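You operate a simulated robot arm through the tools that you are given. There is no shell and no other tool. Be economical: measure what you need, move in short steps, check, and stop when the job is done.

You are at the controls of a simulated two-armed robot. One attempt, no reset.

JOB
Put the white carton marked "75" from the top of the folding table on top of the wide grey-tape carton and the white carton that says "56" on the top of the sample bench. Stack the red tin labelled "65" from the top of the folding table on top of the red tin marked "59". Take the teal beaker on the top of the folding table and put it away on the middle shelf of the jar bench. Take the orange tub on the top of the folding table and put it away on the shelf under the trestle. Put the bottle that says "leaf water" from the top of the folding table on the white tank card and the bottle marked "amber water" on the clear part of the filling bench. Any order will do. Set down upright: white carton, teal beaker, bottle.

It is judged by the outcome, as a careful person would: the job done as asked, and still so three seconds after it is handed in. It fails if anything else is knocked over, pushed out of place, dropped, spilled or broken.

ROBOT AND FRAMES
Two 7-joint arms with fingered hands on one trunk, on a base that drives. Base frame: it is fixed to the floor where the robot stands at the start and does not move with it; the origin is under the middle of the robot, x ahead of it, y to its left, z up; the surface under the hand at the start is at about z = 740. Readings come in mm, rad, newtons and seconds.
The left shoulder is at the start at [70, 171, 1402], the right one opposite. Places, roughly: clear part of the filling bench [300, 2300, 800]; middle shelf of the jar bench (18x78 cm) [-1300, -10140, 1200]; orange tub (13x13x9 cm) [0, -400, 800]; orange-cap bottle, pink-cap bottle, teal-cap bottl [250, -750, 750]; red tin [750, 0, 750]; shelf under the trestle [500, -2200, 200]; teal beaker (7x8x10 cm) [800, 600, 800]; top of the sample bench [-1100, 500, 800]; white carton [750, 250, 750]; white tank card [0, -500, 750]; wide grey-tape carton [500, -500, 750]. Payload 5 kg a hand.
The TCP of each hand is the grasp point between the finger pads, 43 mm short of the fingertips. In the tool frame z runs along the fingers and y along their closing line. The gripper opens to 144 mm. The gripper's body begins 50 mm behind the TCP. The gripper is a hand of 5 fingers: y runs from the thumb to the fingers, the wrist lies at [-21, -124, -221] in the tool frame, and closing takes about 1.5 s.
Orientation is told as [roll, pitch, yaw] about the base's x, y, z axes, in that order, counted from this pose: with the fingers straight down and the wrist toward the robot, the tool's x, y and z point along [0, 1, 0], [1, 0, 0] and [0, 0, -1] of the base frame.

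CONTROLS
- The arms move only by the tool jog_arm. It takes "left_steps", "right_steps" or both (then of equal length, played together; a hand with none holds still); each is a list of rows, each a list of 6 numbers: the shift along the tool's x, y, z in units of 250 mm (1.0 is 250 mm), then the turn, a rotation vector about the tool's x, y, z in units of 60 degrees (1.0 is 60 degrees). In form: [[dx, dy, dz, ax, ay, az], ...]. A call has 1 to 10 rows; each row is the pose to reach, as a shift and turn from the pose commanded when the call began, along the tool's axes at that moment. "left_jaw" and "right_jaw" are, for a hand that has rows, the opening in per cent of the stroke, from 0 (shut) to 100 (fully open), set as the call begins (left out, the last holds). A call with a number of a shift or a turn outside -1 to 1 is refused whole. A row lasts 0.2 s, in which the tool goes at most 50 mm and 0.15 rad; a call with a longer step from one row to the next is refused whole, and so is a gripper value outside its range. A pose out of reach is approached as far as the arm can. The call stops where the force on the tool passes 40 N (or 10 N more than at its start, if that is more) or the arm is blocked; 0.2 s more then pass. Each finger travels about 45 mm/s and halts on what it meets, pressing with about 33 N; the grip force reading is that of the motor and also rises with nothing between the fingers. The clock runs only during rows and for 0.2 s after the last one: add rows that repeat a pose to give the fingers time. It gives the time, the measured TCP pose, the force on the tool (base axes), the opening and the grip force at its end, in the units of the frame above (readings bear some noise), with the torque about the TCP (base axes, N m) and any sound that the robot's microphone picked up, and new pictures: "views" is both (left out), scene, wrist or none (wrist: the cameras of the hands that moved).
- Cameras (640 x 400 px; columns grow to the right, rows downward): "scene" is now at [77, 47.1, 1591.9]; the picture's right is [0.89, -0.45, -0.00], its down [-0.42, -0.83, -0.36] and it looks along [0.16, 0.32, -0.93] (base axes); focal length 214 px, centre (320, 200). "left" rides on the left gripper at [-86, -108, -168] in its tool frame; the picture's right is [-0.80, -0.28, 0.53], its down [0.54, -0.73, 0.42] and it looks along [0.27, 0.63, 0.73] (tool axes); focal length 275 px, centre (320, 200). "right" rides on the right gripper at [86, -109, -168] in its tool frame; the picture's right is [-0.80, 0.28, -0.53], its down [-0.54, -0.73, 0.42] and it looks along [-0.27, 0.63, 0.73] (tool axes); focal length 275 px, centre (320, 200).
- lift_body(by): slides the trunk up (or, below 0, down) by that many mm; the arms and the scene camera ride with it, the base frame stays. It gives what a move gives, with no picture.
- drive_base(legs): drives the robot by 1 to 6 legs, each [ahead, left, turn to the left] in mm, mm and rad, along the robot's own axes; the way and the turn of a leg run together, so that a leg with both is an arc; at most 1500 mm and 3.142 rad a leg. The arms and the cameras ride along, it lands a little off, and it stops where it bumps. It gives what a move gives, and a new picture of the scene camera.
- set_fingers(index, middle, ring, little, thumb_bend, thumb_turn, hand): sets how far each is bent, from 0 (flat) to 1 (curled in); at 0.3 the hand is open as for a grip, at 0.7 the pads meet at the TCP. One left out holds its place. A second passes; each finger stops where it meets its share of the squeeze, and holds until it gets a number again. A gripper value or a shape takes the hand back. It gives what a move gives, with no picture; readings hold the bend of each and the force on index, middle, ring, little, thumb and palm. thumb_turn goes from beside the hand (0) to across from the fingers (1), as for a grip.
- preshape(shape, hand): the hand has 5 fingers and takes this shape, open, in about a second: jaw (thumb against the fingers, like two jaws); tri (thumb and two fingers); tip (a fingertip pinch); poke (one finger out to press); point (the index stretched); flat (the hand flat); cup (the hand cupped); fist (a fist). The gripper value then closes the fingers along that shape, each until it touches; the sizes above hold for jaw. It gives what a move gives, with no picture.
- head_to(pan, tilt): turns the head with the scene camera to pan (to the left, within 1.501 rad either way) and tilt (down, from -0.506 to 1.204), counted from straight ahead of the robot. It gives what a move gives, and a new picture of the scene camera.
- point_at(camera, pixels): for up to 12 pixels [column, row] of the newest picture of that camera ("zoom" is the newest enlarged one), the place [x, y, z] in the base frame of the surface seen there, good to about 3 mm. It takes no simulated time.
- close_up(camera, box): a new picture of the part [left, top, right, bottom] of that camera's present view, enlarged. It takes no simulated time.
- close_job(): hands the job in; it is judged then, once.

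Keep the steps short. Do not move on a guess: measure, check each grasp and each placing, and mend mistakes. In all there are 138 turns and 260 pictures (those below and enlarged ones count). Leave the grippers open and the arms clear of the work at the hand-in unless told otherwise, and finish with a single line.

The tools are called after "Call:" as a command line: name --argument value ..., lists and objects as JSON in quotes. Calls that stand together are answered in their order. jog_arm: Moves the arms, as the interface text tells. Its arguments: {"type":"object","properties":{"left_steps":{"type":"array"},"left_jaw":{"type":"number"},"right_steps":{"type":"array"},"right_jaw":{"type":"number"},"views":{"type":"string","enum":["both","scene","wrist","none"]}},"required":[]} The other tools are called the same way: lift_body (by) slides the trunk up or down; preshape (shape, hand) gives the hand a shape; set_fingers (index, middle, ring, little, thumb_bend, thumb_turn, hand) moves the fingers one by one; drive_base (legs) drives the base; head_to (pan, tilt) turns the head that bears the scene camera; point_at (camera, pixels) gives the place of the surface under pixels of a picture; close_up (camera, box) takes an enlarged picture of a part of a camera's view; close_job () hands the job in.

At the start:

```text
time: 0.0
left_position: [831.9, -7.7, 1185.5]
left_orientation: [0.0, 0.0, 0.002]
left_ft_force: [0.8, -0.3, 0.6]
left_moment: [0.01, -0.03, 0.0]
left_width: 143.7
left_grip_force: 0.0
left_shape: jaw
left_bend: [0.3, 0.3, 0.3, 0.3, 0.3, 0.98]
left_finger forces: [0.0, 0.0, 0.0, 0.1, 0.1, 0.0]
right_position: [533.3, -638.1, 1139.9]
right_orientation: [-0.001, -0.001, 0.001]
right_ft_force: [0.0, 0.3, -0.4]
right_moment: [-0.01, -0.01, 0.0]
right_width: 143.6
right_grip_force: 0.0
right_shape: jaw
right_bend: [0.3, 0.3, 0.3, 0.3, 0.3, 0.98]
right_finger forces: [0.0, 0.0, 0.0, 0.0, 0.0, 0.0]
trunk travel left (down, up): [-500.0, 440.0]
robot x, y, heading: [-0.2, -1.1, 0.001]
head pan, tilt: [1.101, 1.201]
```

scene: 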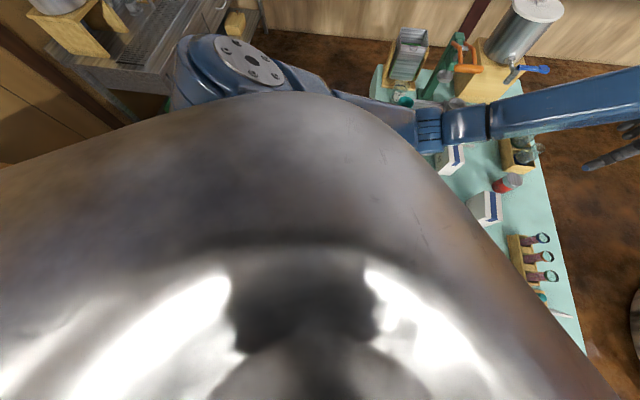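
right: 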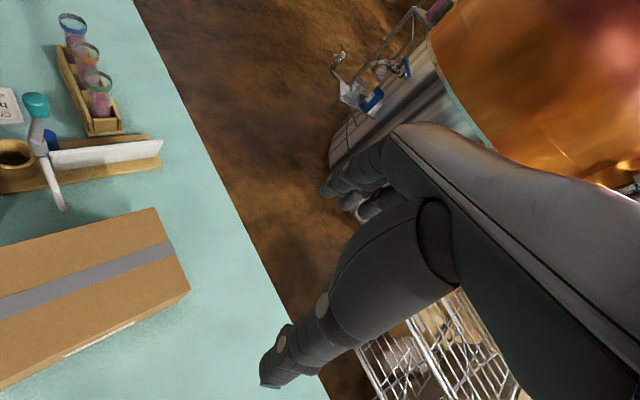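
left: 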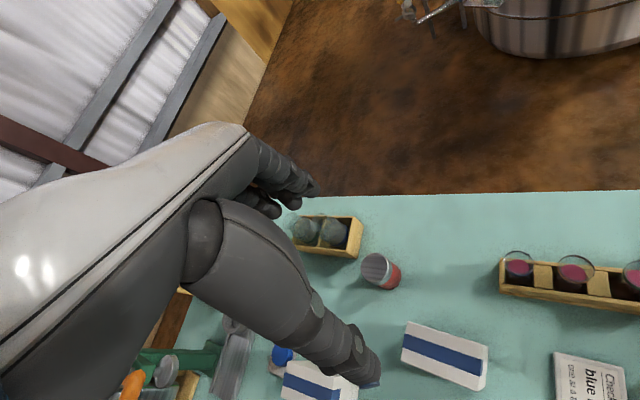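

I'll look around first: head straight ahead and tilted down at the table.

Call:
head_to --pan 0.0 --tilt 0.8

Call:
head_to --pan -0.9 --tilt 0.7

Call:
head_to --pan 0.9 --tilt 0.7

```text
time: 1.3
left_position: [831.8, -9.1, 1185.8]
left_orientation: [0.0, -0.001, 0.001]
left_ft_force: [-1.1, -0.1, -0.8]
left_moment: [0.03, 0.01, 0.01]
left_width: 143.8
left_grip_force: 0.2
left_shape: jaw
left_bend: [0.3, 0.3, 0.3, 0.3, 0.3, 0.98]
left_finger forces: [0.1, 0.0, 0.0, 0.1, 0.0, 0.1]
right_position: [534.0, -638.3, 1139.3]
right_orientation: [-0.001, 0.001, -0.001]
right_ft_force: [0.9, 0.0, -1.0]
right_moment: [-0.01, -0.02, 0.01]
right_width: 143.7
right_grip_force: 0.1
right_shape: jaw
right_bend: [0.3, 0.3, 0.3, 0.3, 0.3, 0.98]
right_finger forces: [0.0, 0.1, 0.0, 0.1, 0.1, 0.0]
trunk travel left (down, up): [-500.0, 440.0]
robot x, y, heading: [-1.4, -2.1, -0.002]
head pan, tilt: [0.0, 0.799]
```

scene: 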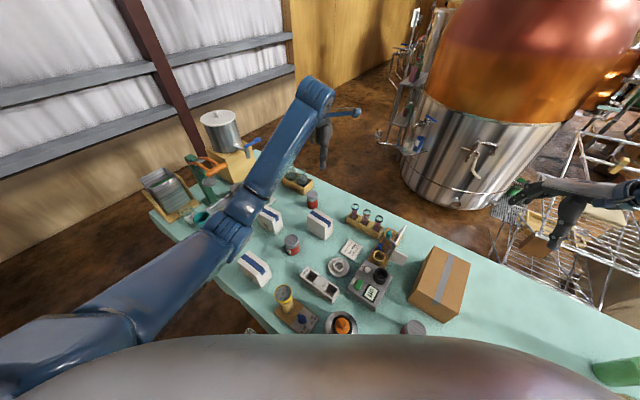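

```text
time: 2.5
left_position: [832.5, -7.8, 1186.1]
left_orientation: [0.0, 0.001, 0.0]
left_ft_force: [0.3, -0.3, -0.3]
left_moment: [0.02, 0.01, -0.02]
left_width: 143.6
left_grip_force: 0.0
left_shape: jaw
left_bend: [0.3, 0.3, 0.3, 0.3, 0.3, 0.98]
left_finger forces: [0.0, 0.0, 0.0, 0.1, 0.0, 0.0]
right_position: [534.5, -637.8, 1139.5]
right_orientation: [0.001, 0.0, 0.0]
right_ft_force: [0.1, 0.0, 0.7]
right_moment: [-0.01, -0.06, -0.01]
right_width: 143.6
right_grip_force: 0.0
right_shape: jaw
right_bend: [0.3, 0.3, 0.3, 0.3, 0.3, 0.98]
right_finger forces: [0.0, 0.0, 0.0, 0.0, 0.1, 0.0]
trunk travel left (down, up): [-500.0, 440.0]
robot x, y, heading: [1.5, 0.9, -0.0]
head pan, tilt: [-0.901, 0.7]
```

scene: 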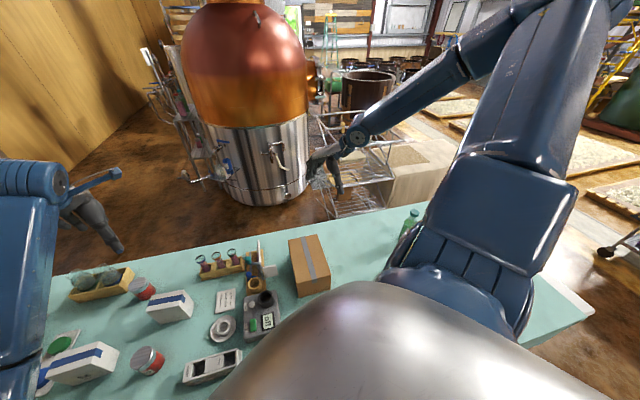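

```text
time: 4.3
left_position: [833.1, -8.4, 1185.5]
left_orientation: [-0.001, 0.001, 0.002]
left_ft_force: [0.8, 0.2, 0.0]
left_moment: [0.03, 0.03, 0.01]
left_width: 143.5
left_grip_force: 0.1
left_shape: jaw
left_bend: [0.3, 0.3, 0.3, 0.3, 0.3, 0.98]
left_finger forces: [0.0, 0.0, 0.0, 0.0, 0.0, 0.0]
right_position: [535.1, -638.2, 1139.2]
right_orientation: [0.0, 0.0, 0.0]
right_ft_force: [-0.3, -0.3, 0.1]
right_moment: [0.0, -0.03, -0.02]
right_width: 143.6
right_grip_force: 0.0
right_shape: jaw
right_bend: [0.3, 0.3, 0.3, 0.3, 0.3, 0.98]
right_finger forces: [0.0, 0.0, 0.0, 0.0, 0.0, 0.1]
trunk travel left (down, up): [-500.0, 440.0]
robot x, y, heading: [-1.4, 2.9, -0.003]
head pan, tilt: [0.901, 0.7]
```

scene: 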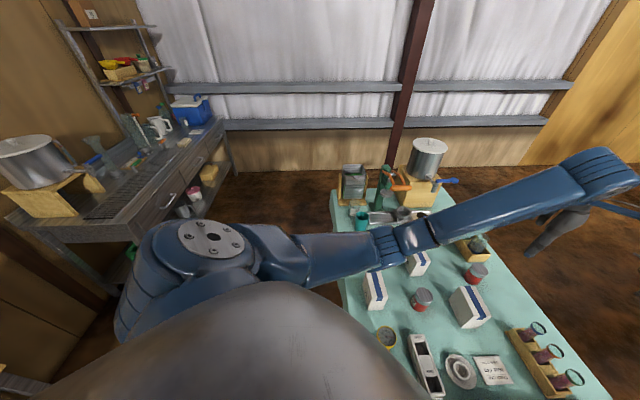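

Now looking at the right/near side, where the tub, bottles and card should be.

Call:
head_to --pan -1.5 --tilt 0.9

Call:
head_to --pan 0.0 --tilt 1.2

```text
time: 6.5
left_position: [832.8, -8.2, 1187.1]
left_orientation: [0.0, 0.0, 0.001]
left_ft_force: [0.5, 0.5, 0.1]
left_moment: [-0.02, 0.02, 0.01]
left_width: 143.3
left_grip_force: 0.1
left_shape: jaw
left_bend: [0.3, 0.3, 0.3, 0.3, 0.3, 0.98]
left_finger forces: [0.0, 0.0, 0.0, 0.1, 0.0, 0.0]
right_position: [534.5, -637.5, 1140.7]
right_orientation: [0.001, 0.0, 0.001]
right_ft_force: [-0.2, 0.5, -0.5]
right_moment: [-0.01, -0.02, -0.04]
right_width: 143.6
right_grip_force: 0.2
right_shape: jaw
right_bend: [0.3, 0.3, 0.3, 0.3, 0.3, 0.98]
right_finger forces: [0.0, 0.0, 0.1, 0.0, 0.0, 0.0]
trunk travel left (down, up): [-500.0, 440.0]
robot x, y, heading: [-4.2, -1.2, 0.001]
head pan, tilt: [-1.499, 0.901]
```

scene: 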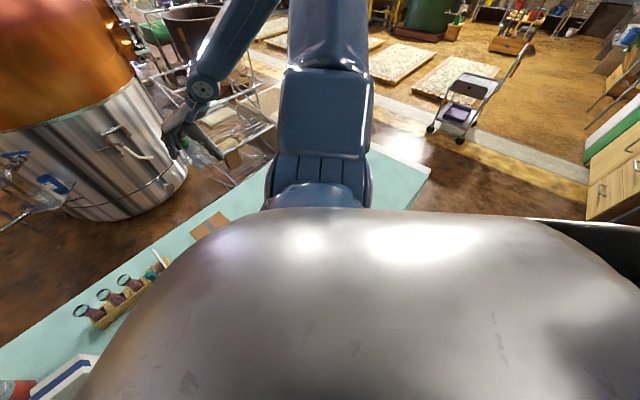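

```text
time: 8.1
left_position: [832.7, -7.6, 1185.2]
left_orientation: [0.001, -0.001, 0.0]
left_ft_force: [-0.1, 0.1, -0.7]
left_moment: [-0.01, 0.0, 0.0]
left_width: 143.6
left_grip_force: 0.0
left_shape: jaw
left_bend: [0.3, 0.3, 0.3, 0.3, 0.3, 0.98]
left_finger forces: [0.0, 0.0, 0.0, 0.0, 0.0, 0.0]
right_position: [534.7, -638.3, 1139.5]
right_orientation: [0.001, 0.001, 0.002]
right_ft_force: [0.2, -0.1, 0.3]
right_moment: [0.04, 0.02, -0.02]
right_width: 143.4
right_grip_force: 0.0
right_shape: jaw
right_bend: [0.3, 0.3, 0.3, 0.3, 0.3, 0.98]
right_finger forces: [0.0, 0.1, 0.0, 0.0, 0.1, 0.0]
trunk travel left (down, up): [-500.0, 440.0]
robot x, y, heading: [-0.8, -4.0, 0.003]
head pan, tilt: [0.0, 1.201]
```

scene: 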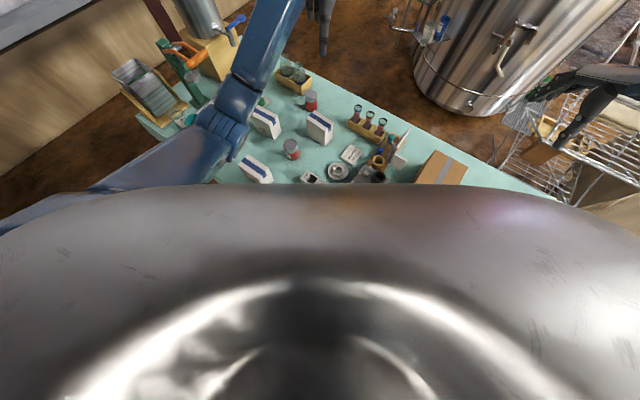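

Back to the useful view, then a close-up of the table items.

Call:
head_to --pan -0.1 --tilt 0.85

Call:
close_up --camera "scene" --box '[140, 150, 460, 350]'

Call:
close_up --camera "scene" --box '[270, 190, 430, 290]'

Call:
head_to --pan 1.5 --tilt 0.5

```text
time: 9.0
left_position: [832.4, -9.7, 1186.0]
left_orientation: [-0.001, -0.001, 0.0]
left_ft_force: [-0.5, 0.2, -0.3]
left_moment: [0.03, 0.02, -0.02]
left_width: 143.4
left_grip_force: 0.0
left_shape: jaw
left_bend: [0.3, 0.3, 0.3, 0.3, 0.3, 0.98]
left_finger forces: [0.0, 0.1, 0.1, 0.0, 0.0, 0.0]
right_position: [533.7, -638.4, 1140.3]
right_orientation: [0.0, 0.0, 0.001]
right_ft_force: [-0.5, -1.2, 0.3]
right_moment: [0.02, 0.01, 0.01]
right_width: 143.8
right_grip_force: 0.0
right_shape: jaw
right_bend: [0.3, 0.3, 0.3, 0.3, 0.3, 0.98]
right_finger forces: [0.1, 0.1, 0.0, 0.1, 0.0, 0.0]
trunk travel left (down, up): [-500.0, 440.0]
robot x, y, heading: [-1.6, 1.6, -0.003]
head pan, tilt: [-0.099, 0.85]
```

scene: 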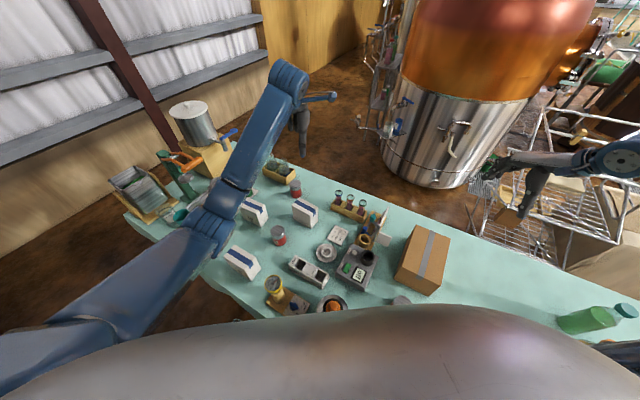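

```text
2.00 times, centred on (300, 250) of scene
```

zoom: 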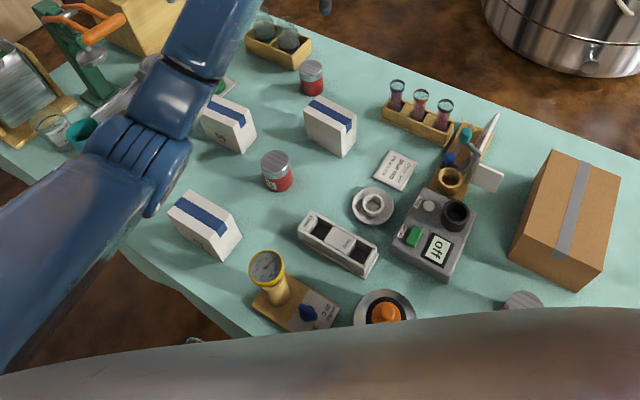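

```text
4.00 times, centred on (350, 240) of scene
```

zoom: 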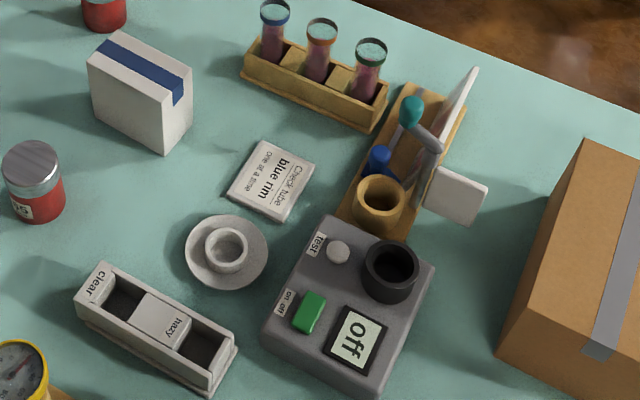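

```text
time: 10.6
left_position: [833.2, -9.4, 1185.4]
left_orientation: [0.0, 0.0, 0.001]
left_ft_force: [0.2, -0.9, 1.0]
left_moment: [0.02, -0.01, 0.01]
left_width: 143.6
left_grip_force: 0.0
left_shape: jaw
left_bend: [0.3, 0.3, 0.3, 0.3, 0.3, 0.98]
left_finger forces: [0.0, 0.1, 0.1, 0.0, 0.0, 0.0]
right_position: [534.8, -638.2, 1139.4]
right_orientation: [0.0, -0.001, -0.002]
right_ft_force: [-0.5, -1.3, -0.8]
right_moment: [0.02, 0.0, -0.02]
right_width: 144.0
right_grip_force: 0.0
right_shape: jaw
right_bend: [0.3, 0.3, 0.3, 0.3, 0.3, 0.98]
right_finger forces: [0.0, 0.0, 0.1, 0.0, 0.0, 0.0]
trunk travel left (down, up): [-500.0, 440.0]
robot x, y, heading: [1.9, -1.3, 0.0]
head pan, tilt: [1.499, 0.499]
```

scene: 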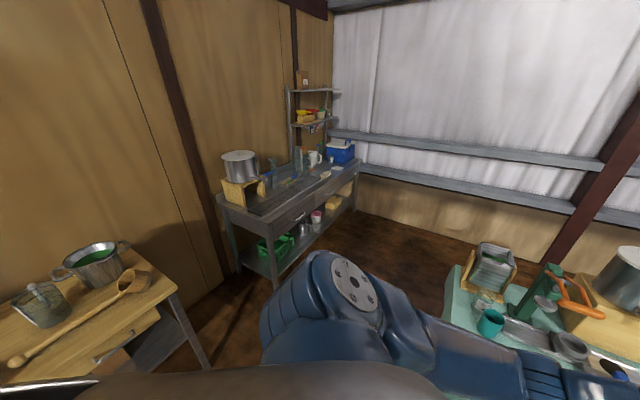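

Measuring: bench edges behind-left, and teal beaker here.

Call:
point_at --camera "scene" --pixels '[[180, 290], [125, 245], [95, 375], [150, 310], [90, 260], [220, 205], [357, 165], [275, 285], [490, 322], [490, 335], [443, 315], [40, 300]]'

Call:
head_to --pan -0.5 --tilt 0.85

```text
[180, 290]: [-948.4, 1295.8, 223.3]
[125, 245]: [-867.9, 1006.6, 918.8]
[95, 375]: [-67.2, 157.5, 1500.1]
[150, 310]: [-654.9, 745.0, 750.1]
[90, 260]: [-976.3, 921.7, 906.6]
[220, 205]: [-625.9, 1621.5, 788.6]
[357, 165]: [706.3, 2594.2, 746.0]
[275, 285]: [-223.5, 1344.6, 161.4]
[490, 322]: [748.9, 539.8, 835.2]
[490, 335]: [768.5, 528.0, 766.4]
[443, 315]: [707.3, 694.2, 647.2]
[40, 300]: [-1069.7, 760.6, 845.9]
```

```text
time: 12.6
left_position: [833.4, -8.5, 1183.9]
left_orientation: [0.0, 0.0, 0.001]
left_ft_force: [0.3, -0.3, -0.5]
left_moment: [0.01, 0.0, 0.01]
left_width: 143.7
left_grip_force: 0.1
left_shape: jaw
left_bend: [0.3, 0.3, 0.3, 0.3, 0.3, 0.98]
left_finger forces: [0.0, 0.0, 0.0, 0.0, 0.1, 0.0]
right_position: [532.5, -638.5, 1141.5]
right_orientation: [-0.001, 0.002, 0.0]
right_ft_force: [0.8, -0.1, 0.6]
right_moment: [-0.01, -0.01, 0.0]
right_width: 143.6
right_grip_force: 0.0
right_shape: jaw
right_bend: [0.3, 0.3, 0.3, 0.3, 0.3, 0.98]
right_finger forces: [0.0, 0.1, 0.1, 0.0, 0.1, 0.0]
trunk travel left (down, up): [-500.0, 440.0]
robot x, y, heading: [2.4, -2.4, 0.003]
head pan, tilt: [-0.499, 0.85]
```

scene: 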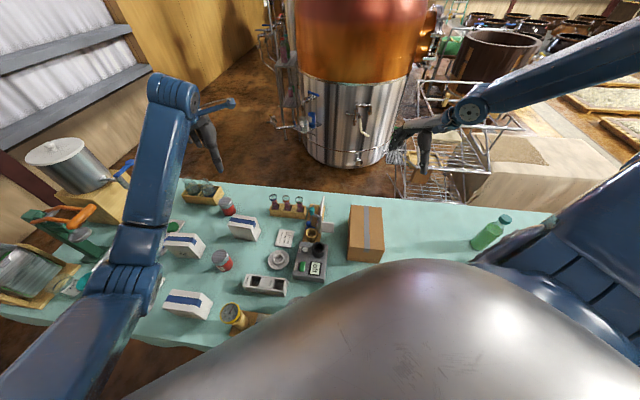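

Mapping the table and objects from this view.

Call:
point_at --camera "scene" --pixels '[[182, 183], [550, 215], [135, 342], [205, 347], [228, 207], [243, 225], [184, 237], [188, 297], [221, 254], [264, 283], [365, 230], [488, 232]]'

Call:
point_at --camera "scene" --pixels '[[366, 208], [384, 262], [349, 257], [349, 208], [382, 209], [442, 240], [505, 219], [400, 220], [286, 205], [315, 268], [278, 261], [286, 238]]'

```text
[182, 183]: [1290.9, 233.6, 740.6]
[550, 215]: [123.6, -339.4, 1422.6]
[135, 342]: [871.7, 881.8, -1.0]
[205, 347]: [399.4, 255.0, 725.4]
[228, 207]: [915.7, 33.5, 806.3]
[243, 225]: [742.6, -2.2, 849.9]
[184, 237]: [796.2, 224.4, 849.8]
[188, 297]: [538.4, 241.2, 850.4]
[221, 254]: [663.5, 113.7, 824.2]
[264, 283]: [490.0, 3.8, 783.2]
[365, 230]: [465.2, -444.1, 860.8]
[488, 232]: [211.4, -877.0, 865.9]
```

```text
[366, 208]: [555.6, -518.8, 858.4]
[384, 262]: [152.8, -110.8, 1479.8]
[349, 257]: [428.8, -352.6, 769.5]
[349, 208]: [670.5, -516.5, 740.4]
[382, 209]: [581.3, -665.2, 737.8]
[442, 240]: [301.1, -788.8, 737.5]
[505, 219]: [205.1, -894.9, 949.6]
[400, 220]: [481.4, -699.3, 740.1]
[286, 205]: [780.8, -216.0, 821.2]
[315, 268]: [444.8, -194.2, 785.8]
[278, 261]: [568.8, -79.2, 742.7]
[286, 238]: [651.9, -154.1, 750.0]
```

I'll back away 350 mm for a better overview (bench corner behind-left is at about [-655, 745], clear of y≈0).

Call:
drive_base --legs '[[-350, 0, 0]]'

Call:
head_to --pan -1.2 --tilt 0.75

```text
time: 14.8
left_position: [486.2, -7.6, 1184.7]
left_orientation: [0.001, 0.001, 0.002]
left_ft_force: [-0.2, -1.5, -0.7]
left_moment: [-0.02, 0.02, 0.0]
left_width: 143.7
left_grip_force: 0.0
left_shape: jaw
left_bend: [0.3, 0.3, 0.3, 0.3, 0.3, 0.98]
left_finger forces: [0.0, 0.0, 0.1, 0.0, 0.0, 0.0]
right_position: [188.4, -637.9, 1139.4]
right_orientation: [0.0, 0.001, 0.002]
right_ft_force: [0.0, -0.3, -0.3]
right_moment: [0.01, 0.03, 0.0]
right_width: 143.6
right_grip_force: 0.2
right_shape: jaw
right_bend: [0.3, 0.3, 0.3, 0.3, 0.3, 0.98]
right_finger forces: [0.1, 0.0, 0.0, 0.1, 0.1, 0.0]
trunk travel left (down, up): [-500.0, 440.0]
robot x, y, heading: [-343.3, -3.2, 0.001]
head pan, tilt: [-0.499, 0.85]
```

scene: 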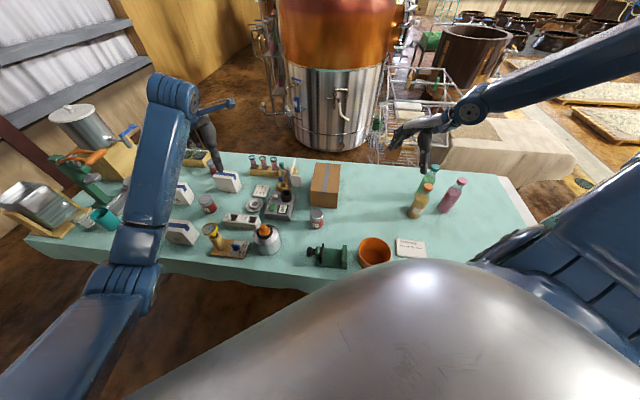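

```text
time: 15.9
left_position: [486.3, -8.2, 1185.0]
left_orientation: [0.0, 0.001, 0.0]
left_ft_force: [0.3, 0.5, 0.1]
left_moment: [0.0, 0.02, -0.02]
left_width: 143.6
left_grip_force: 0.0
left_shape: jaw
left_bend: [0.3, 0.3, 0.3, 0.3, 0.3, 0.98]
left_finger forces: [0.0, 0.0, 0.0, 0.0, 0.0, 0.0]
right_position: [188.0, -638.3, 1140.1]
right_orientation: [-0.001, 0.001, 0.003]
right_ft_force: [-0.2, -0.7, 0.6]
right_moment: [0.02, 0.0, 0.0]
right_width: 143.5
right_grip_force: 0.1
right_shape: jaw
right_bend: [0.3, 0.3, 0.3, 0.3, 0.3, 0.98]
right_finger forces: [0.1, 0.0, 0.1, 0.1, 0.1, 0.1]
trunk travel left (down, up): [-500.0, 440.0]
robot x, y, heading: [-345.7, 1.8, -0.001]
head pan, tilt: [-1.201, 0.75]
```

scene: 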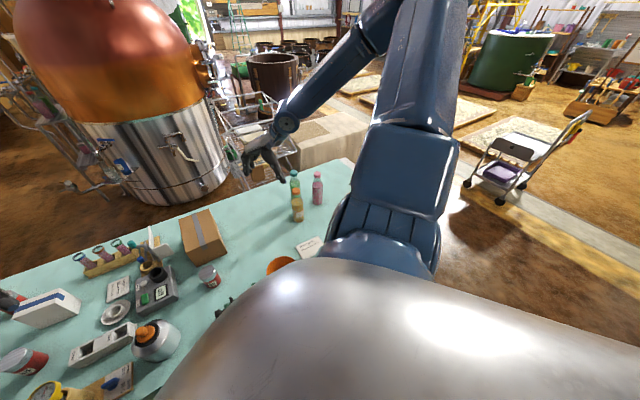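

Turning in place 0.52 rad to the right to face the table squarely.

Call:
drive_base --legs '[[0, 0, -0.52]]'

Call:
head_to --pan -0.1 --tilt 0.85

Call:
close_up --camera "scene" --box '[100, 130, 340, 280]'

Call:
close_up --camera "scene" --box '[320, 130, 560, 280]'

```text
time: 17.8
left_position: [372.2, -421.5, 1185.0]
left_orientation: [0.0, 0.001, -0.518]
left_ft_force: [-0.1, 0.3, 0.3]
left_moment: [-0.02, 0.0, 0.01]
left_width: 143.8
left_grip_force: 0.0
left_shape: jaw
left_bend: [0.3, 0.3, 0.3, 0.3, 0.3, 0.98]
left_finger forces: [0.1, 0.2, 0.0, 0.0, 0.0, 0.0]
right_position: [-200.1, -819.9, 1139.9]
right_orientation: [0.0, 0.001, -0.517]
right_ft_force: [-0.3, 0.0, -0.3]
right_moment: [0.0, 0.03, 0.0]
right_width: 143.6
right_grip_force: 0.1
right_shape: jaw
right_bend: [0.3, 0.3, 0.3, 0.3, 0.3, 0.98]
right_finger forces: [0.1, 0.0, 0.0, 0.0, 0.0, 0.0]
trunk travel left (down, up): [-500.0, 440.0]
robot x, y, heading: [-348.8, -1.8, -0.517]
head pan, tilt: [-1.201, 0.75]
```

scene: 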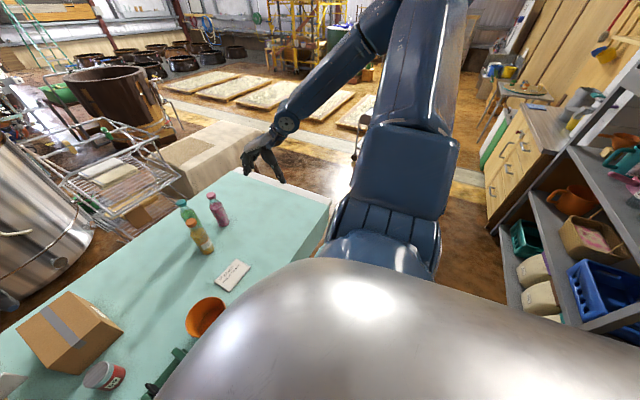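

```text
time: 19.1
left_position: [371.2, -421.5, 1186.0]
left_orientation: [-0.001, -0.002, -0.519]
left_ft_force: [-0.1, -0.3, 0.0]
left_moment: [-0.05, 0.02, 0.03]
left_width: 143.6
left_grip_force: 0.1
left_shape: jaw
left_bend: [0.3, 0.3, 0.3, 0.3, 0.3, 0.98]
left_finger forces: [0.0, 0.0, 0.1, 0.1, 0.0, 0.0]
right_position: [-200.4, -820.0, 1140.0]
right_orientation: [0.001, -0.001, -0.518]
right_ft_force: [0.4, 0.9, 0.2]
right_moment: [0.0, 0.04, 0.02]
right_width: 143.8
right_grip_force: 0.1
right_shape: jaw
right_bend: [0.3, 0.3, 0.3, 0.3, 0.3, 0.98]
right_finger forces: [0.1, 0.1, 0.0, 0.0, 0.0, 0.1]
trunk travel left (down, up): [-500.0, 440.0]
robot x, y, heading: [-347.1, 1.5, -0.521]
head pan, tilt: [-0.099, 0.85]
```

scene: 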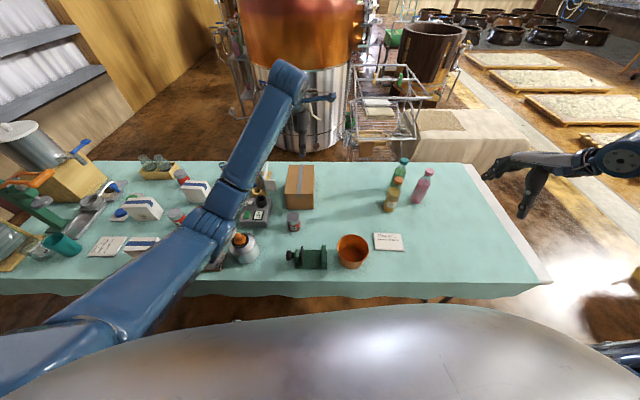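

```text
2.67 times, centred on (220, 205) of scene
```

zoom: 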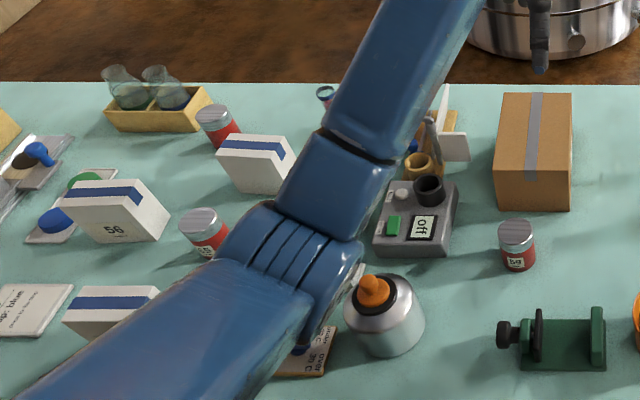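

```text
2.67 times, centred on (440, 205) of scene
```

zoom: 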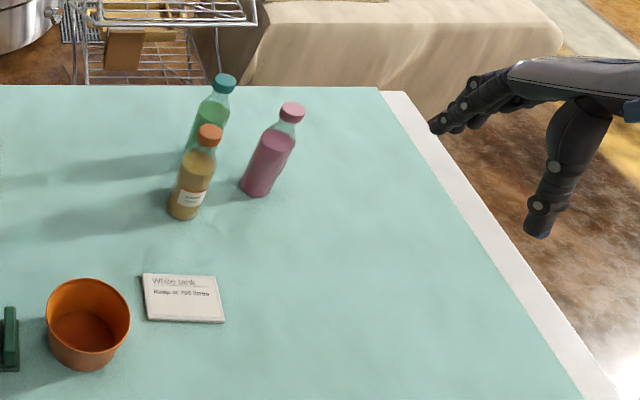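

Measure what's visible at the right: bottles, card, tub, tin 59, carton, table edges.

Call:
point_at --camera "zoom" --pixels '[[223, 78], [209, 131], [292, 107], [187, 198], [262, 180], [185, 297], [145, 275], [225, 320], [88, 285], [46, 315], [131, 315], [85, 330]]'

Call:
point_at --camera "scene" --pixels '[[293, 214], [293, 228], [287, 168], [314, 168], [287, 193], [312, 193], [304, 248], [287, 254], [400, 284], [200, 282], [520, 282], [460, 164]]'

Call:
close_up --camera "scene" --box '[370, 150, 450, 200]'

```text
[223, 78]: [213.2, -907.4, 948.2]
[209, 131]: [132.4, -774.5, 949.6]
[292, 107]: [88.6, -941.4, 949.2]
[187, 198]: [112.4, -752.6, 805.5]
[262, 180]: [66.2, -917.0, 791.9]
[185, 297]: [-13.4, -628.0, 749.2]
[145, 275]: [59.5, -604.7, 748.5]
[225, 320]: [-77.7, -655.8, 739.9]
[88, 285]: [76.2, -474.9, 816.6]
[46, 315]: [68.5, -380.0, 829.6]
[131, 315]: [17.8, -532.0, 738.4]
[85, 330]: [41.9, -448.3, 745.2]
```

```text
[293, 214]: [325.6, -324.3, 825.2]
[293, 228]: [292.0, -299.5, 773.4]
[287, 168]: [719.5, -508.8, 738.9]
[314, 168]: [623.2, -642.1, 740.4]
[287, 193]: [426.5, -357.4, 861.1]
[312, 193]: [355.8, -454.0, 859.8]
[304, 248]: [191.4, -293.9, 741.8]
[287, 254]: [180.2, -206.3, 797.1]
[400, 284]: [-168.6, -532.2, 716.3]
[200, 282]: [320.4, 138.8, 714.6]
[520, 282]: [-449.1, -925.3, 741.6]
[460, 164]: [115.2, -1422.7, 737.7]
```

```text
8.00 times, centred on (410, 175) of scene
```

zoom: 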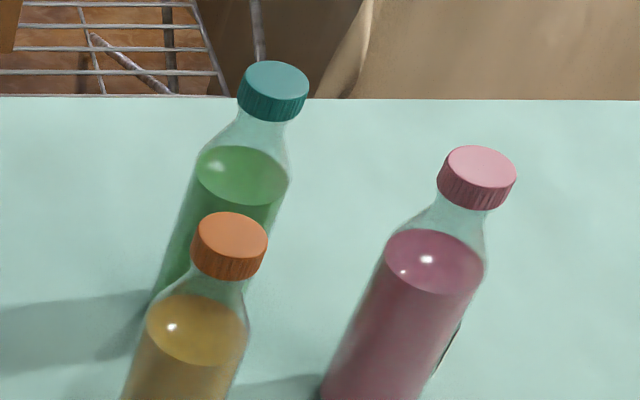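

Moving the left hand up-left and back so that the scene camera can see the left half of the table.

Call:
jog_arm --left_steps '[[0.125, -0.1125, -0.025, 0, 0, 0], [0.25, -0.225, -0.05, 0, 0, 0], [0.375, -0.3375, -0.075, 0, 0, 0], [0.5, -0.45, -0.1, 0, 0, 0], [0.625, -0.5625, -0.125, 0, 0, 0], [0.75, -0.675, -0.15, 0, 0, 0], [0.875, -0.7875, -0.175, 0, 0, 0], [1, -0.9, -0.2, 0, 0, 0]]' --views "both"

```text
time: 20.9
left_position: [297.7, -87.5, 1234.3]
left_orientation: [-0.001, 0.001, -0.519]
left_ft_force: [-0.4, 0.4, 0.4]
left_moment: [-0.05, 0.0, 0.03]
left_width: 144.2
left_grip_force: 0.0
left_shape: jaw
left_bend: [0.3, 0.3, 0.3, 0.3, 0.3, 0.98]
left_finger forces: [0.0, 0.0, 0.0, 0.0, 0.0, 0.0]
right_position: [-202.7, -816.5, 1142.8]
right_orientation: [-0.002, -0.001, -0.52]
right_ft_force: [-0.4, 1.6, -0.4]
right_moment: [-0.07, -0.04, 0.0]
right_width: 143.6
right_grip_force: 0.0
right_shape: jaw
right_bend: [0.3, 0.3, 0.3, 0.3, 0.3, 0.98]
right_finger forces: [0.1, 0.0, 0.0, 0.0, 0.1, 0.1]
trunk travel left (down, up): [-500.0, 440.0]
robot x, y, heading: [-349.1, -0.7, -0.52]
head pan, tilt: [-0.099, 0.85]
```

scene: 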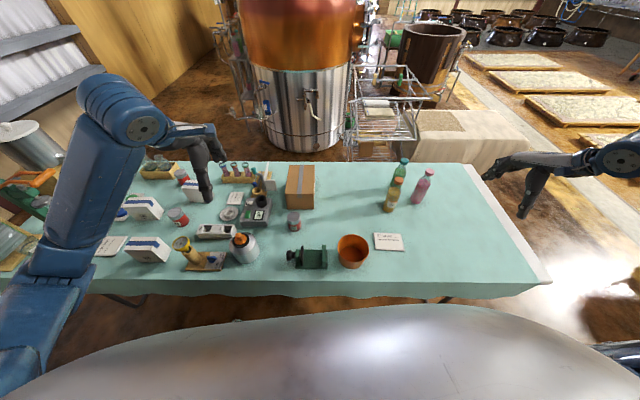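
left: 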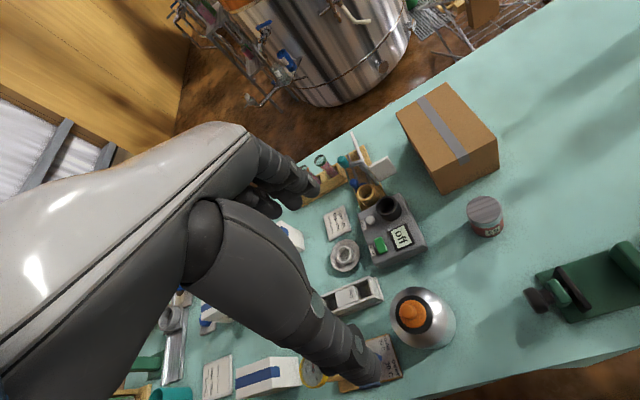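

Good view. Close-ups to read the labels.

Call:
close_up --camera "scene" --box '[90, 150, 250, 250]'

Call:
close_up --camera "scene" --box '[100, 190, 180, 240]'

Call:
close_up --camera "scene" --box '[110, 225, 190, 275]'

Call:
close_up --camera "scene" --box '[150, 190, 214, 230]'

Call:
close_up --camera "scene" --box '[376, 180, 440, 220]'

```text
4.00 times, centred on (170, 200) of scene
```

zoom: 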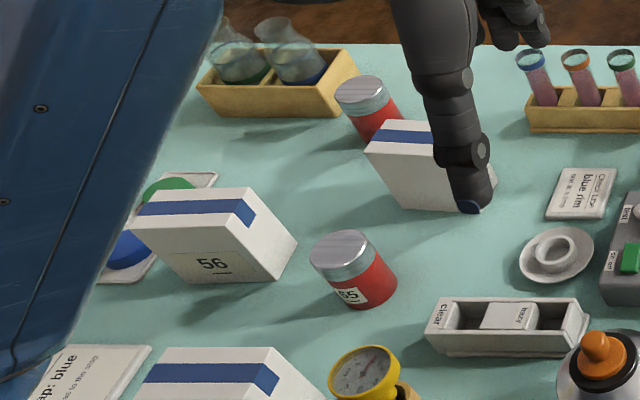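

```text
8.00 times, centred on (140, 215) of scene
```

zoom: 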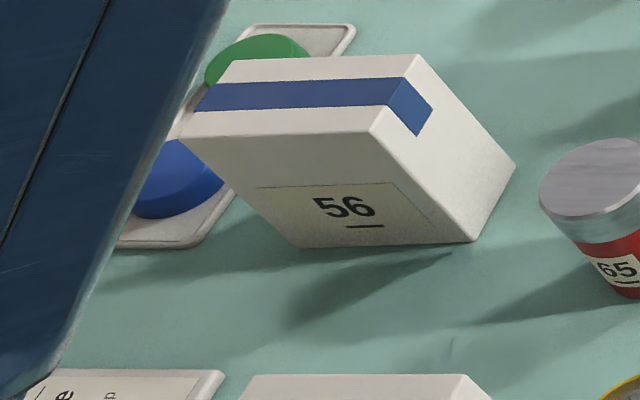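

```text
8.00 times, centred on (150, 250) of scene
```

zoom: 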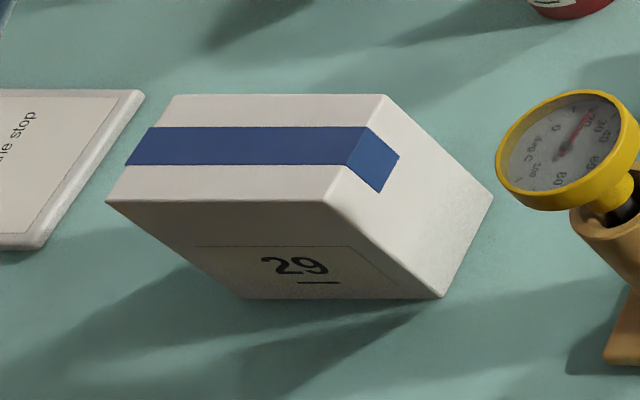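

```text
10.00 times, centred on (182, 210) of scene
```

zoom: 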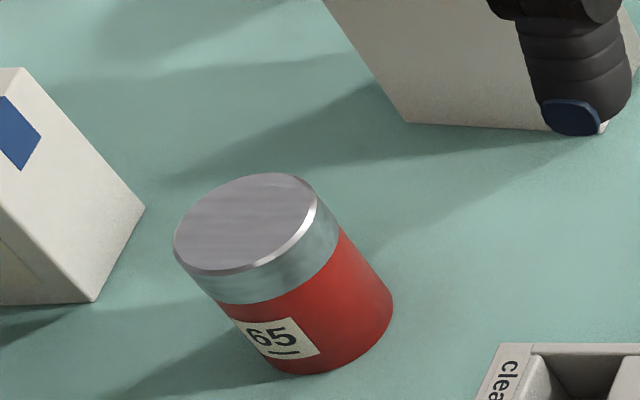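

```text
10.00 times, centred on (408, 200) of scene
```

zoom: 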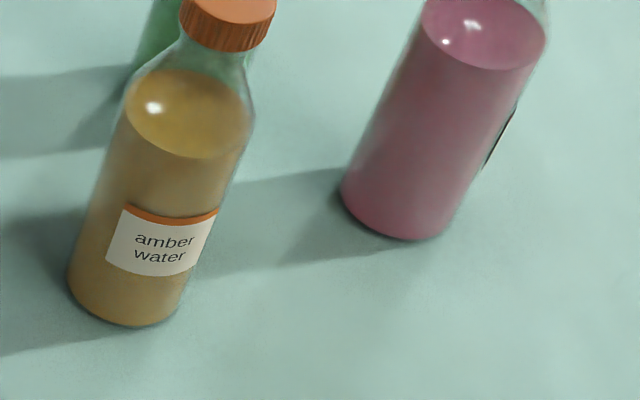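

Labels: middle-left carton is "56", near one is "29", so the far carton should be "75" (to verify); tin "65" near middle; amber = orange cap. Table normal is at heading ≈ -0.63. I square up and drive to face the left objects.

Call:
drive_base --legs '[[0, 0, -0.108], [0, 520, 0], [200, 0, 0]]'

Call:
head_to --pan 0.15 --tilt 0.95

```text
time: 25.6
left_position: [745.1, 131.9, 1235.7]
left_orientation: [0.002, -0.001, -0.637]
left_ft_force: [-1.1, 0.4, 0.3]
left_moment: [-0.01, -0.03, 0.01]
left_width: 143.8
left_grip_force: 0.1
left_shape: jaw
left_bend: [0.3, 0.3, 0.3, 0.3, 0.3, 0.98]
left_finger forces: [0.1, 0.0, 0.1, 0.0, 0.0, 0.0]
right_position: [163.6, -533.0, 1141.6]
right_orientation: [0.002, -0.002, -0.635]
right_ft_force: [-0.5, 0.5, 0.7]
right_moment: [-0.05, -0.04, -0.03]
right_width: 143.9
right_grip_force: 0.0
right_shape: jaw
right_bend: [0.3, 0.3, 0.3, 0.3, 0.3, 0.98]
right_finger forces: [0.1, 0.0, 0.1, 0.0, 0.0, 0.0]
trunk travel left (down, up): [-500.0, 440.0]
robot x, y, heading: [112.7, 297.1, -0.634]
head pan, tilt: [-0.099, 0.85]
```

scene: 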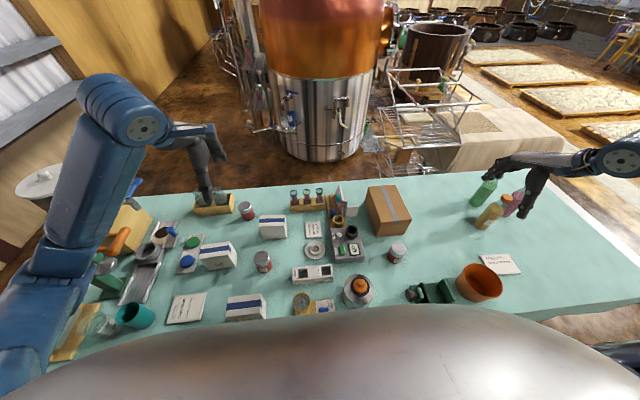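

```text
time: 26.4
left_position: [747.2, 130.7, 1233.3]
left_orientation: [0.001, 0.003, -0.635]
left_ft_force: [0.8, 0.2, 0.4]
left_moment: [0.0, 0.04, -0.03]
left_width: 144.1
left_grip_force: 0.0
left_shape: jaw
left_bend: [0.3, 0.3, 0.3, 0.3, 0.3, 0.98]
left_finger forces: [0.1, 0.0, 0.0, 0.0, 0.1, 0.1]
right_position: [166.2, -534.1, 1140.5]
right_orientation: [0.001, 0.001, -0.634]
right_ft_force: [0.5, -0.1, -0.5]
right_moment: [0.03, 0.02, -0.01]
right_width: 144.0
right_grip_force: 0.0
right_shape: jaw
right_bend: [0.3, 0.3, 0.3, 0.3, 0.3, 0.98]
right_finger forces: [0.1, 0.0, 0.0, 0.1, 0.0, 0.0]
trunk travel left (down, up): [-500.0, 440.0]
robot x, y, heading: [115.2, 295.7, -0.635]
head pan, tilt: [0.15, 0.949]
```

scene: 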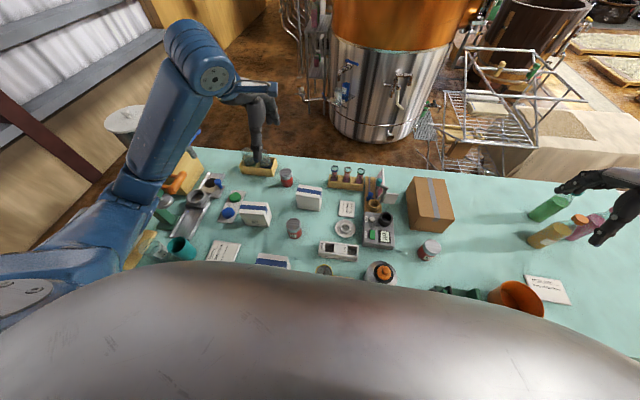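

Now measure the left items precisely.

Call:
close_up --camera "scene" --box '[220, 150, 380, 250]'

Call:
close_up --camera "scene" --box '[380, 160, 476, 220]'

Call:
close_up --camera "scene" --box '[280, 165, 344, 205]'

```text
4.00 times, centred on (300, 200) of scene
```

zoom: 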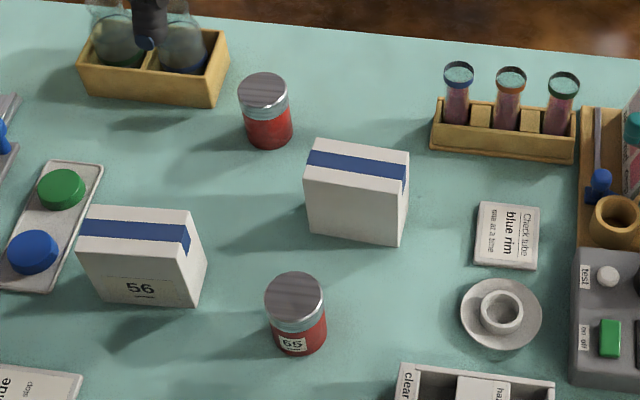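

```text
6.67 times, centred on (428, 190) of scene
```

zoom: 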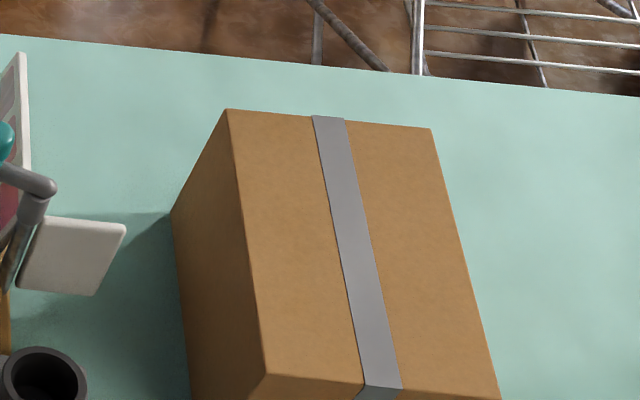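

```text
10.00 times, centred on (312, 185) of scene
```

zoom: 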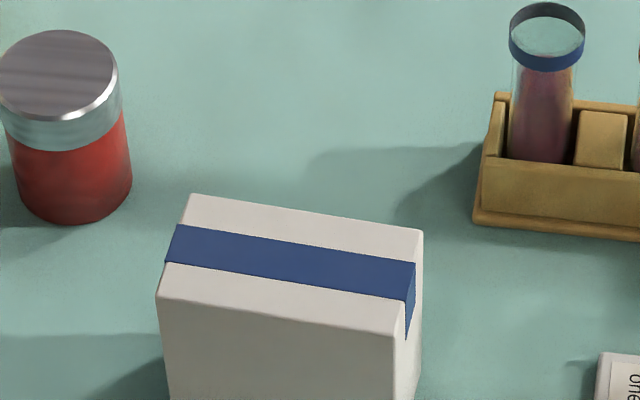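

Call:
point_at --camera "zoom" --pixels '[[197, 203], [415, 236], [390, 325], [166, 290], [290, 260], [280, 380]]'

Call:
point_at --camera "scene" --pixels '[[293.5, 222.5], [244, 203], [265.5, 203.5], [264, 211.5], [240.5, 211], [255, 220], [415, 178], [443.5, 181], [421, 215], [453, 218], [428, 241], [428, 255]]'

```text
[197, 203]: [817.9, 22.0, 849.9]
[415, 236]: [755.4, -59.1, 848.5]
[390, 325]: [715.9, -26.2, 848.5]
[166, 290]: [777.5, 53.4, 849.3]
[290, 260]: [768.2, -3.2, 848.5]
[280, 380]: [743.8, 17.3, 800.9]
```

```text
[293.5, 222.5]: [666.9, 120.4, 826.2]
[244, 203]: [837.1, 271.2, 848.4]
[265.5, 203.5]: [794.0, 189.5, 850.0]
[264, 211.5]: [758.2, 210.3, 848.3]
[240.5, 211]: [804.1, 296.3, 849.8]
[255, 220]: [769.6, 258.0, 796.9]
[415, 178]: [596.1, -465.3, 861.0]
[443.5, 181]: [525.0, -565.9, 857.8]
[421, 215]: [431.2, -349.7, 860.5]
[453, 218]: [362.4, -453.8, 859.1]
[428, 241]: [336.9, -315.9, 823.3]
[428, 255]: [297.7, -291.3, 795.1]
```

Carton 75: centre (767,-2), top z 850, ~57 thick along the hand's closing line. Wide carton top centre (479,-459), z 860. Shift the robot 157 mm right so the left arm covers both pick and place spots.

Call:
drive_base --legs '[[0, -157, 0.005]]'

```text
time: 27.8
left_position: [656.2, 12.1, 1233.1]
left_orientation: [-0.002, 0.0, -0.63]
left_ft_force: [-0.2, -0.1, -0.2]
left_moment: [-0.03, 0.06, -0.02]
left_width: 143.8
left_grip_force: 0.1
left_shape: jaw
left_bend: [0.3, 0.3, 0.3, 0.3, 0.3, 0.98]
left_finger forces: [0.0, 0.0, 0.0, 0.0, 0.0, 0.1]
right_position: [79.1, -657.0, 1141.2]
right_orientation: [-0.001, 0.001, -0.631]
right_ft_force: [0.0, 1.2, 0.4]
right_moment: [-0.01, 0.05, 0.03]
right_width: 143.7
right_grip_force: 0.1
right_shape: jaw
right_bend: [0.3, 0.3, 0.3, 0.3, 0.3, 0.98]
right_finger forces: [0.0, 0.0, 0.0, 0.1, 0.0, 0.0]
trunk travel left (down, up): [-500.0, 440.0]
robot x, y, heading: [22.5, 173.7, -0.632]
head pan, tilt: [0.15, 0.949]
```

scene: 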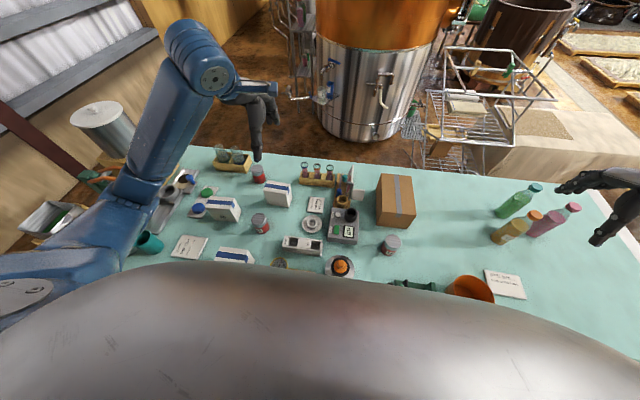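

Moving the left hand over the far carton, to z≈993, jaw at 75%.

Call:
jog_arm --left_steps '[[0.1068, 0.1956, 0.1, 0, 0, 0.012], [0.2136, 0.3912, 0.25, 0, 0, 0.025], [0.2136, 0.3912, 0.43, 0, 0, 0.025], [0.2136, 0.3912, 0.6, 0, 0, 0.025], [0.2136, 0.3912, 0.78, 0, 0, 0.025], [0.2136, 0.3912, 0.96, 0, 0, 0.025], [0.2136, 0.3912, 0.96, 0, 0, 0.025]]' --left_jaw 75

```text
refused: row 1 steps farther than a row can; nothing moved
```

Call:
jog_arm --left_steps '[[0.07, 0.13, 0.06, 0, 0, 0.012], [0.14, 0.26, 0.14, 0, 0, 0.025], [0.2136, 0.3912, 0.25, 0, 0, 0.025], [0.2136, 0.3912, 0.43, 0, 0, 0.025], [0.2136, 0.3912, 0.61, 0, 0, 0.025], [0.2136, 0.3912, 0.79, 0, 0, 0.025], [0.2136, 0.3912, 0.96, 0, 0, 0.025], [0.2136, 0.3912, 0.96, 0, 0, 0.025]]' --left_jaw 75

```text
time: 29.6
left_position: [765.5, -3.8, 995.0]
left_orientation: [0.001, 0.001, -0.656]
left_ft_force: [0.2, -0.5, -0.5]
left_moment: [0.01, 0.02, -0.03]
left_width: 108.2
left_grip_force: 0.0
left_shape: jaw
left_bend: [0.26, 0.36, 0.33, 0.34, 0.56, 0.99]
left_finger forces: [0.0, 0.0, 0.0, 0.1, 0.0, 0.0]
right_position: [77.6, -657.9, 1141.3]
right_orientation: [0.0, 0.0, -0.632]
right_ft_force: [-0.4, 0.0, 0.0]
right_moment: [0.01, -0.02, -0.01]
right_width: 143.9
right_grip_force: 0.1
right_shape: jaw
right_bend: [0.3, 0.3, 0.3, 0.3, 0.3, 0.98]
right_finger forces: [0.1, 0.0, 0.1, 0.0, 0.0, 0.1]
trunk travel left (down, up): [-500.0, 440.0]
robot x, y, heading: [23.2, 172.7, -0.629]
head pan, tilt: [0.15, 0.949]
```

scene: 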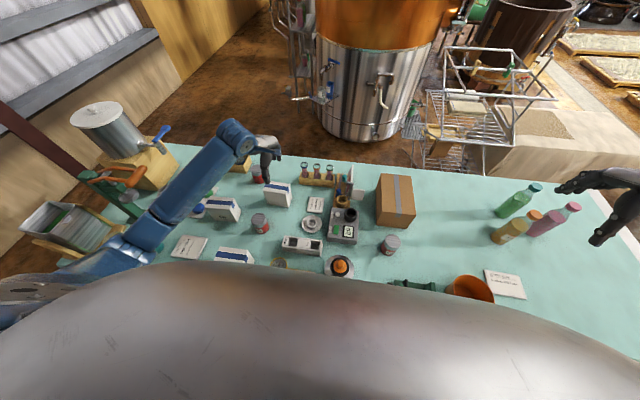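
left: 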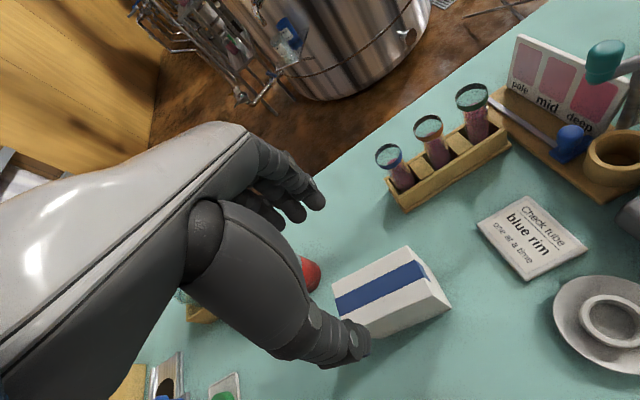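

Hand is over the carton; descending 173 mm to z≈822.

Call:
jog_arm --left_steps '[[0.004, 0.004, 0.19, 0, 0, 0], [0.004, 0.004, 0.37, 0, 0, 0], [0.004, 0.004, 0.5, 0, 0, 0], [0.004, 0.004, 0.6, 0, 0, 0], [0.004, 0.004, 0.692, 0, 0, 0], [0.004, 0.004, 0.692, 0, 0, 0]]'

```text
time: 31.0
left_position: [766.9, -6.2, 820.4]
left_orientation: [0.003, 0.0, -0.657]
left_ft_force: [-0.6, -0.3, -0.2]
left_moment: [-0.05, -0.02, 0.02]
left_width: 108.1
left_grip_force: 0.1
left_shape: jaw
left_bend: [0.26, 0.36, 0.33, 0.34, 0.56, 0.99]
left_finger forces: [0.1, 0.0, 0.0, 0.1, 0.0, 0.1]
right_position: [77.6, -657.7, 1140.9]
right_orientation: [0.0, -0.002, -0.633]
right_ft_force: [-0.2, 0.2, 0.5]
right_moment: [-0.02, 0.01, 0.0]
right_width: 143.8
right_grip_force: 0.0
right_shape: jaw
right_bend: [0.3, 0.3, 0.3, 0.3, 0.3, 0.98]
right_finger forces: [0.0, 0.0, 0.1, 0.0, 0.0, 0.1]
trunk travel left (down, up): [-500.0, 440.0]
robot x, y, heading: [25.8, 171.5, -0.631]
head pan, tilt: [0.15, 0.949]
```

scene: 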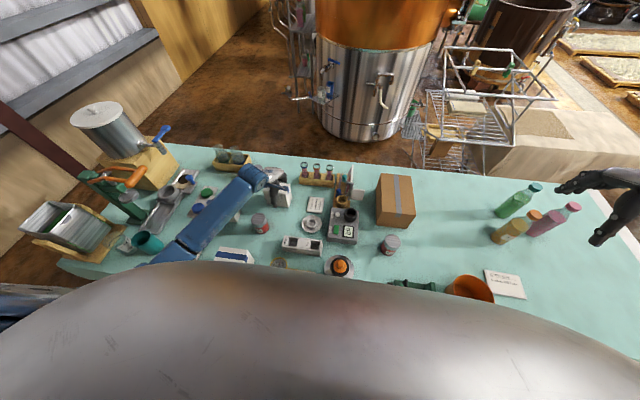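
left: 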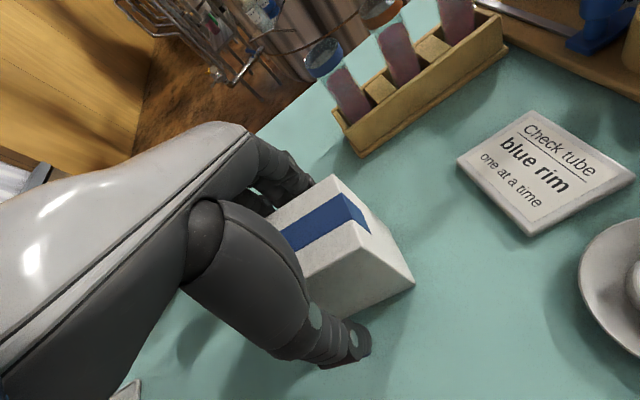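

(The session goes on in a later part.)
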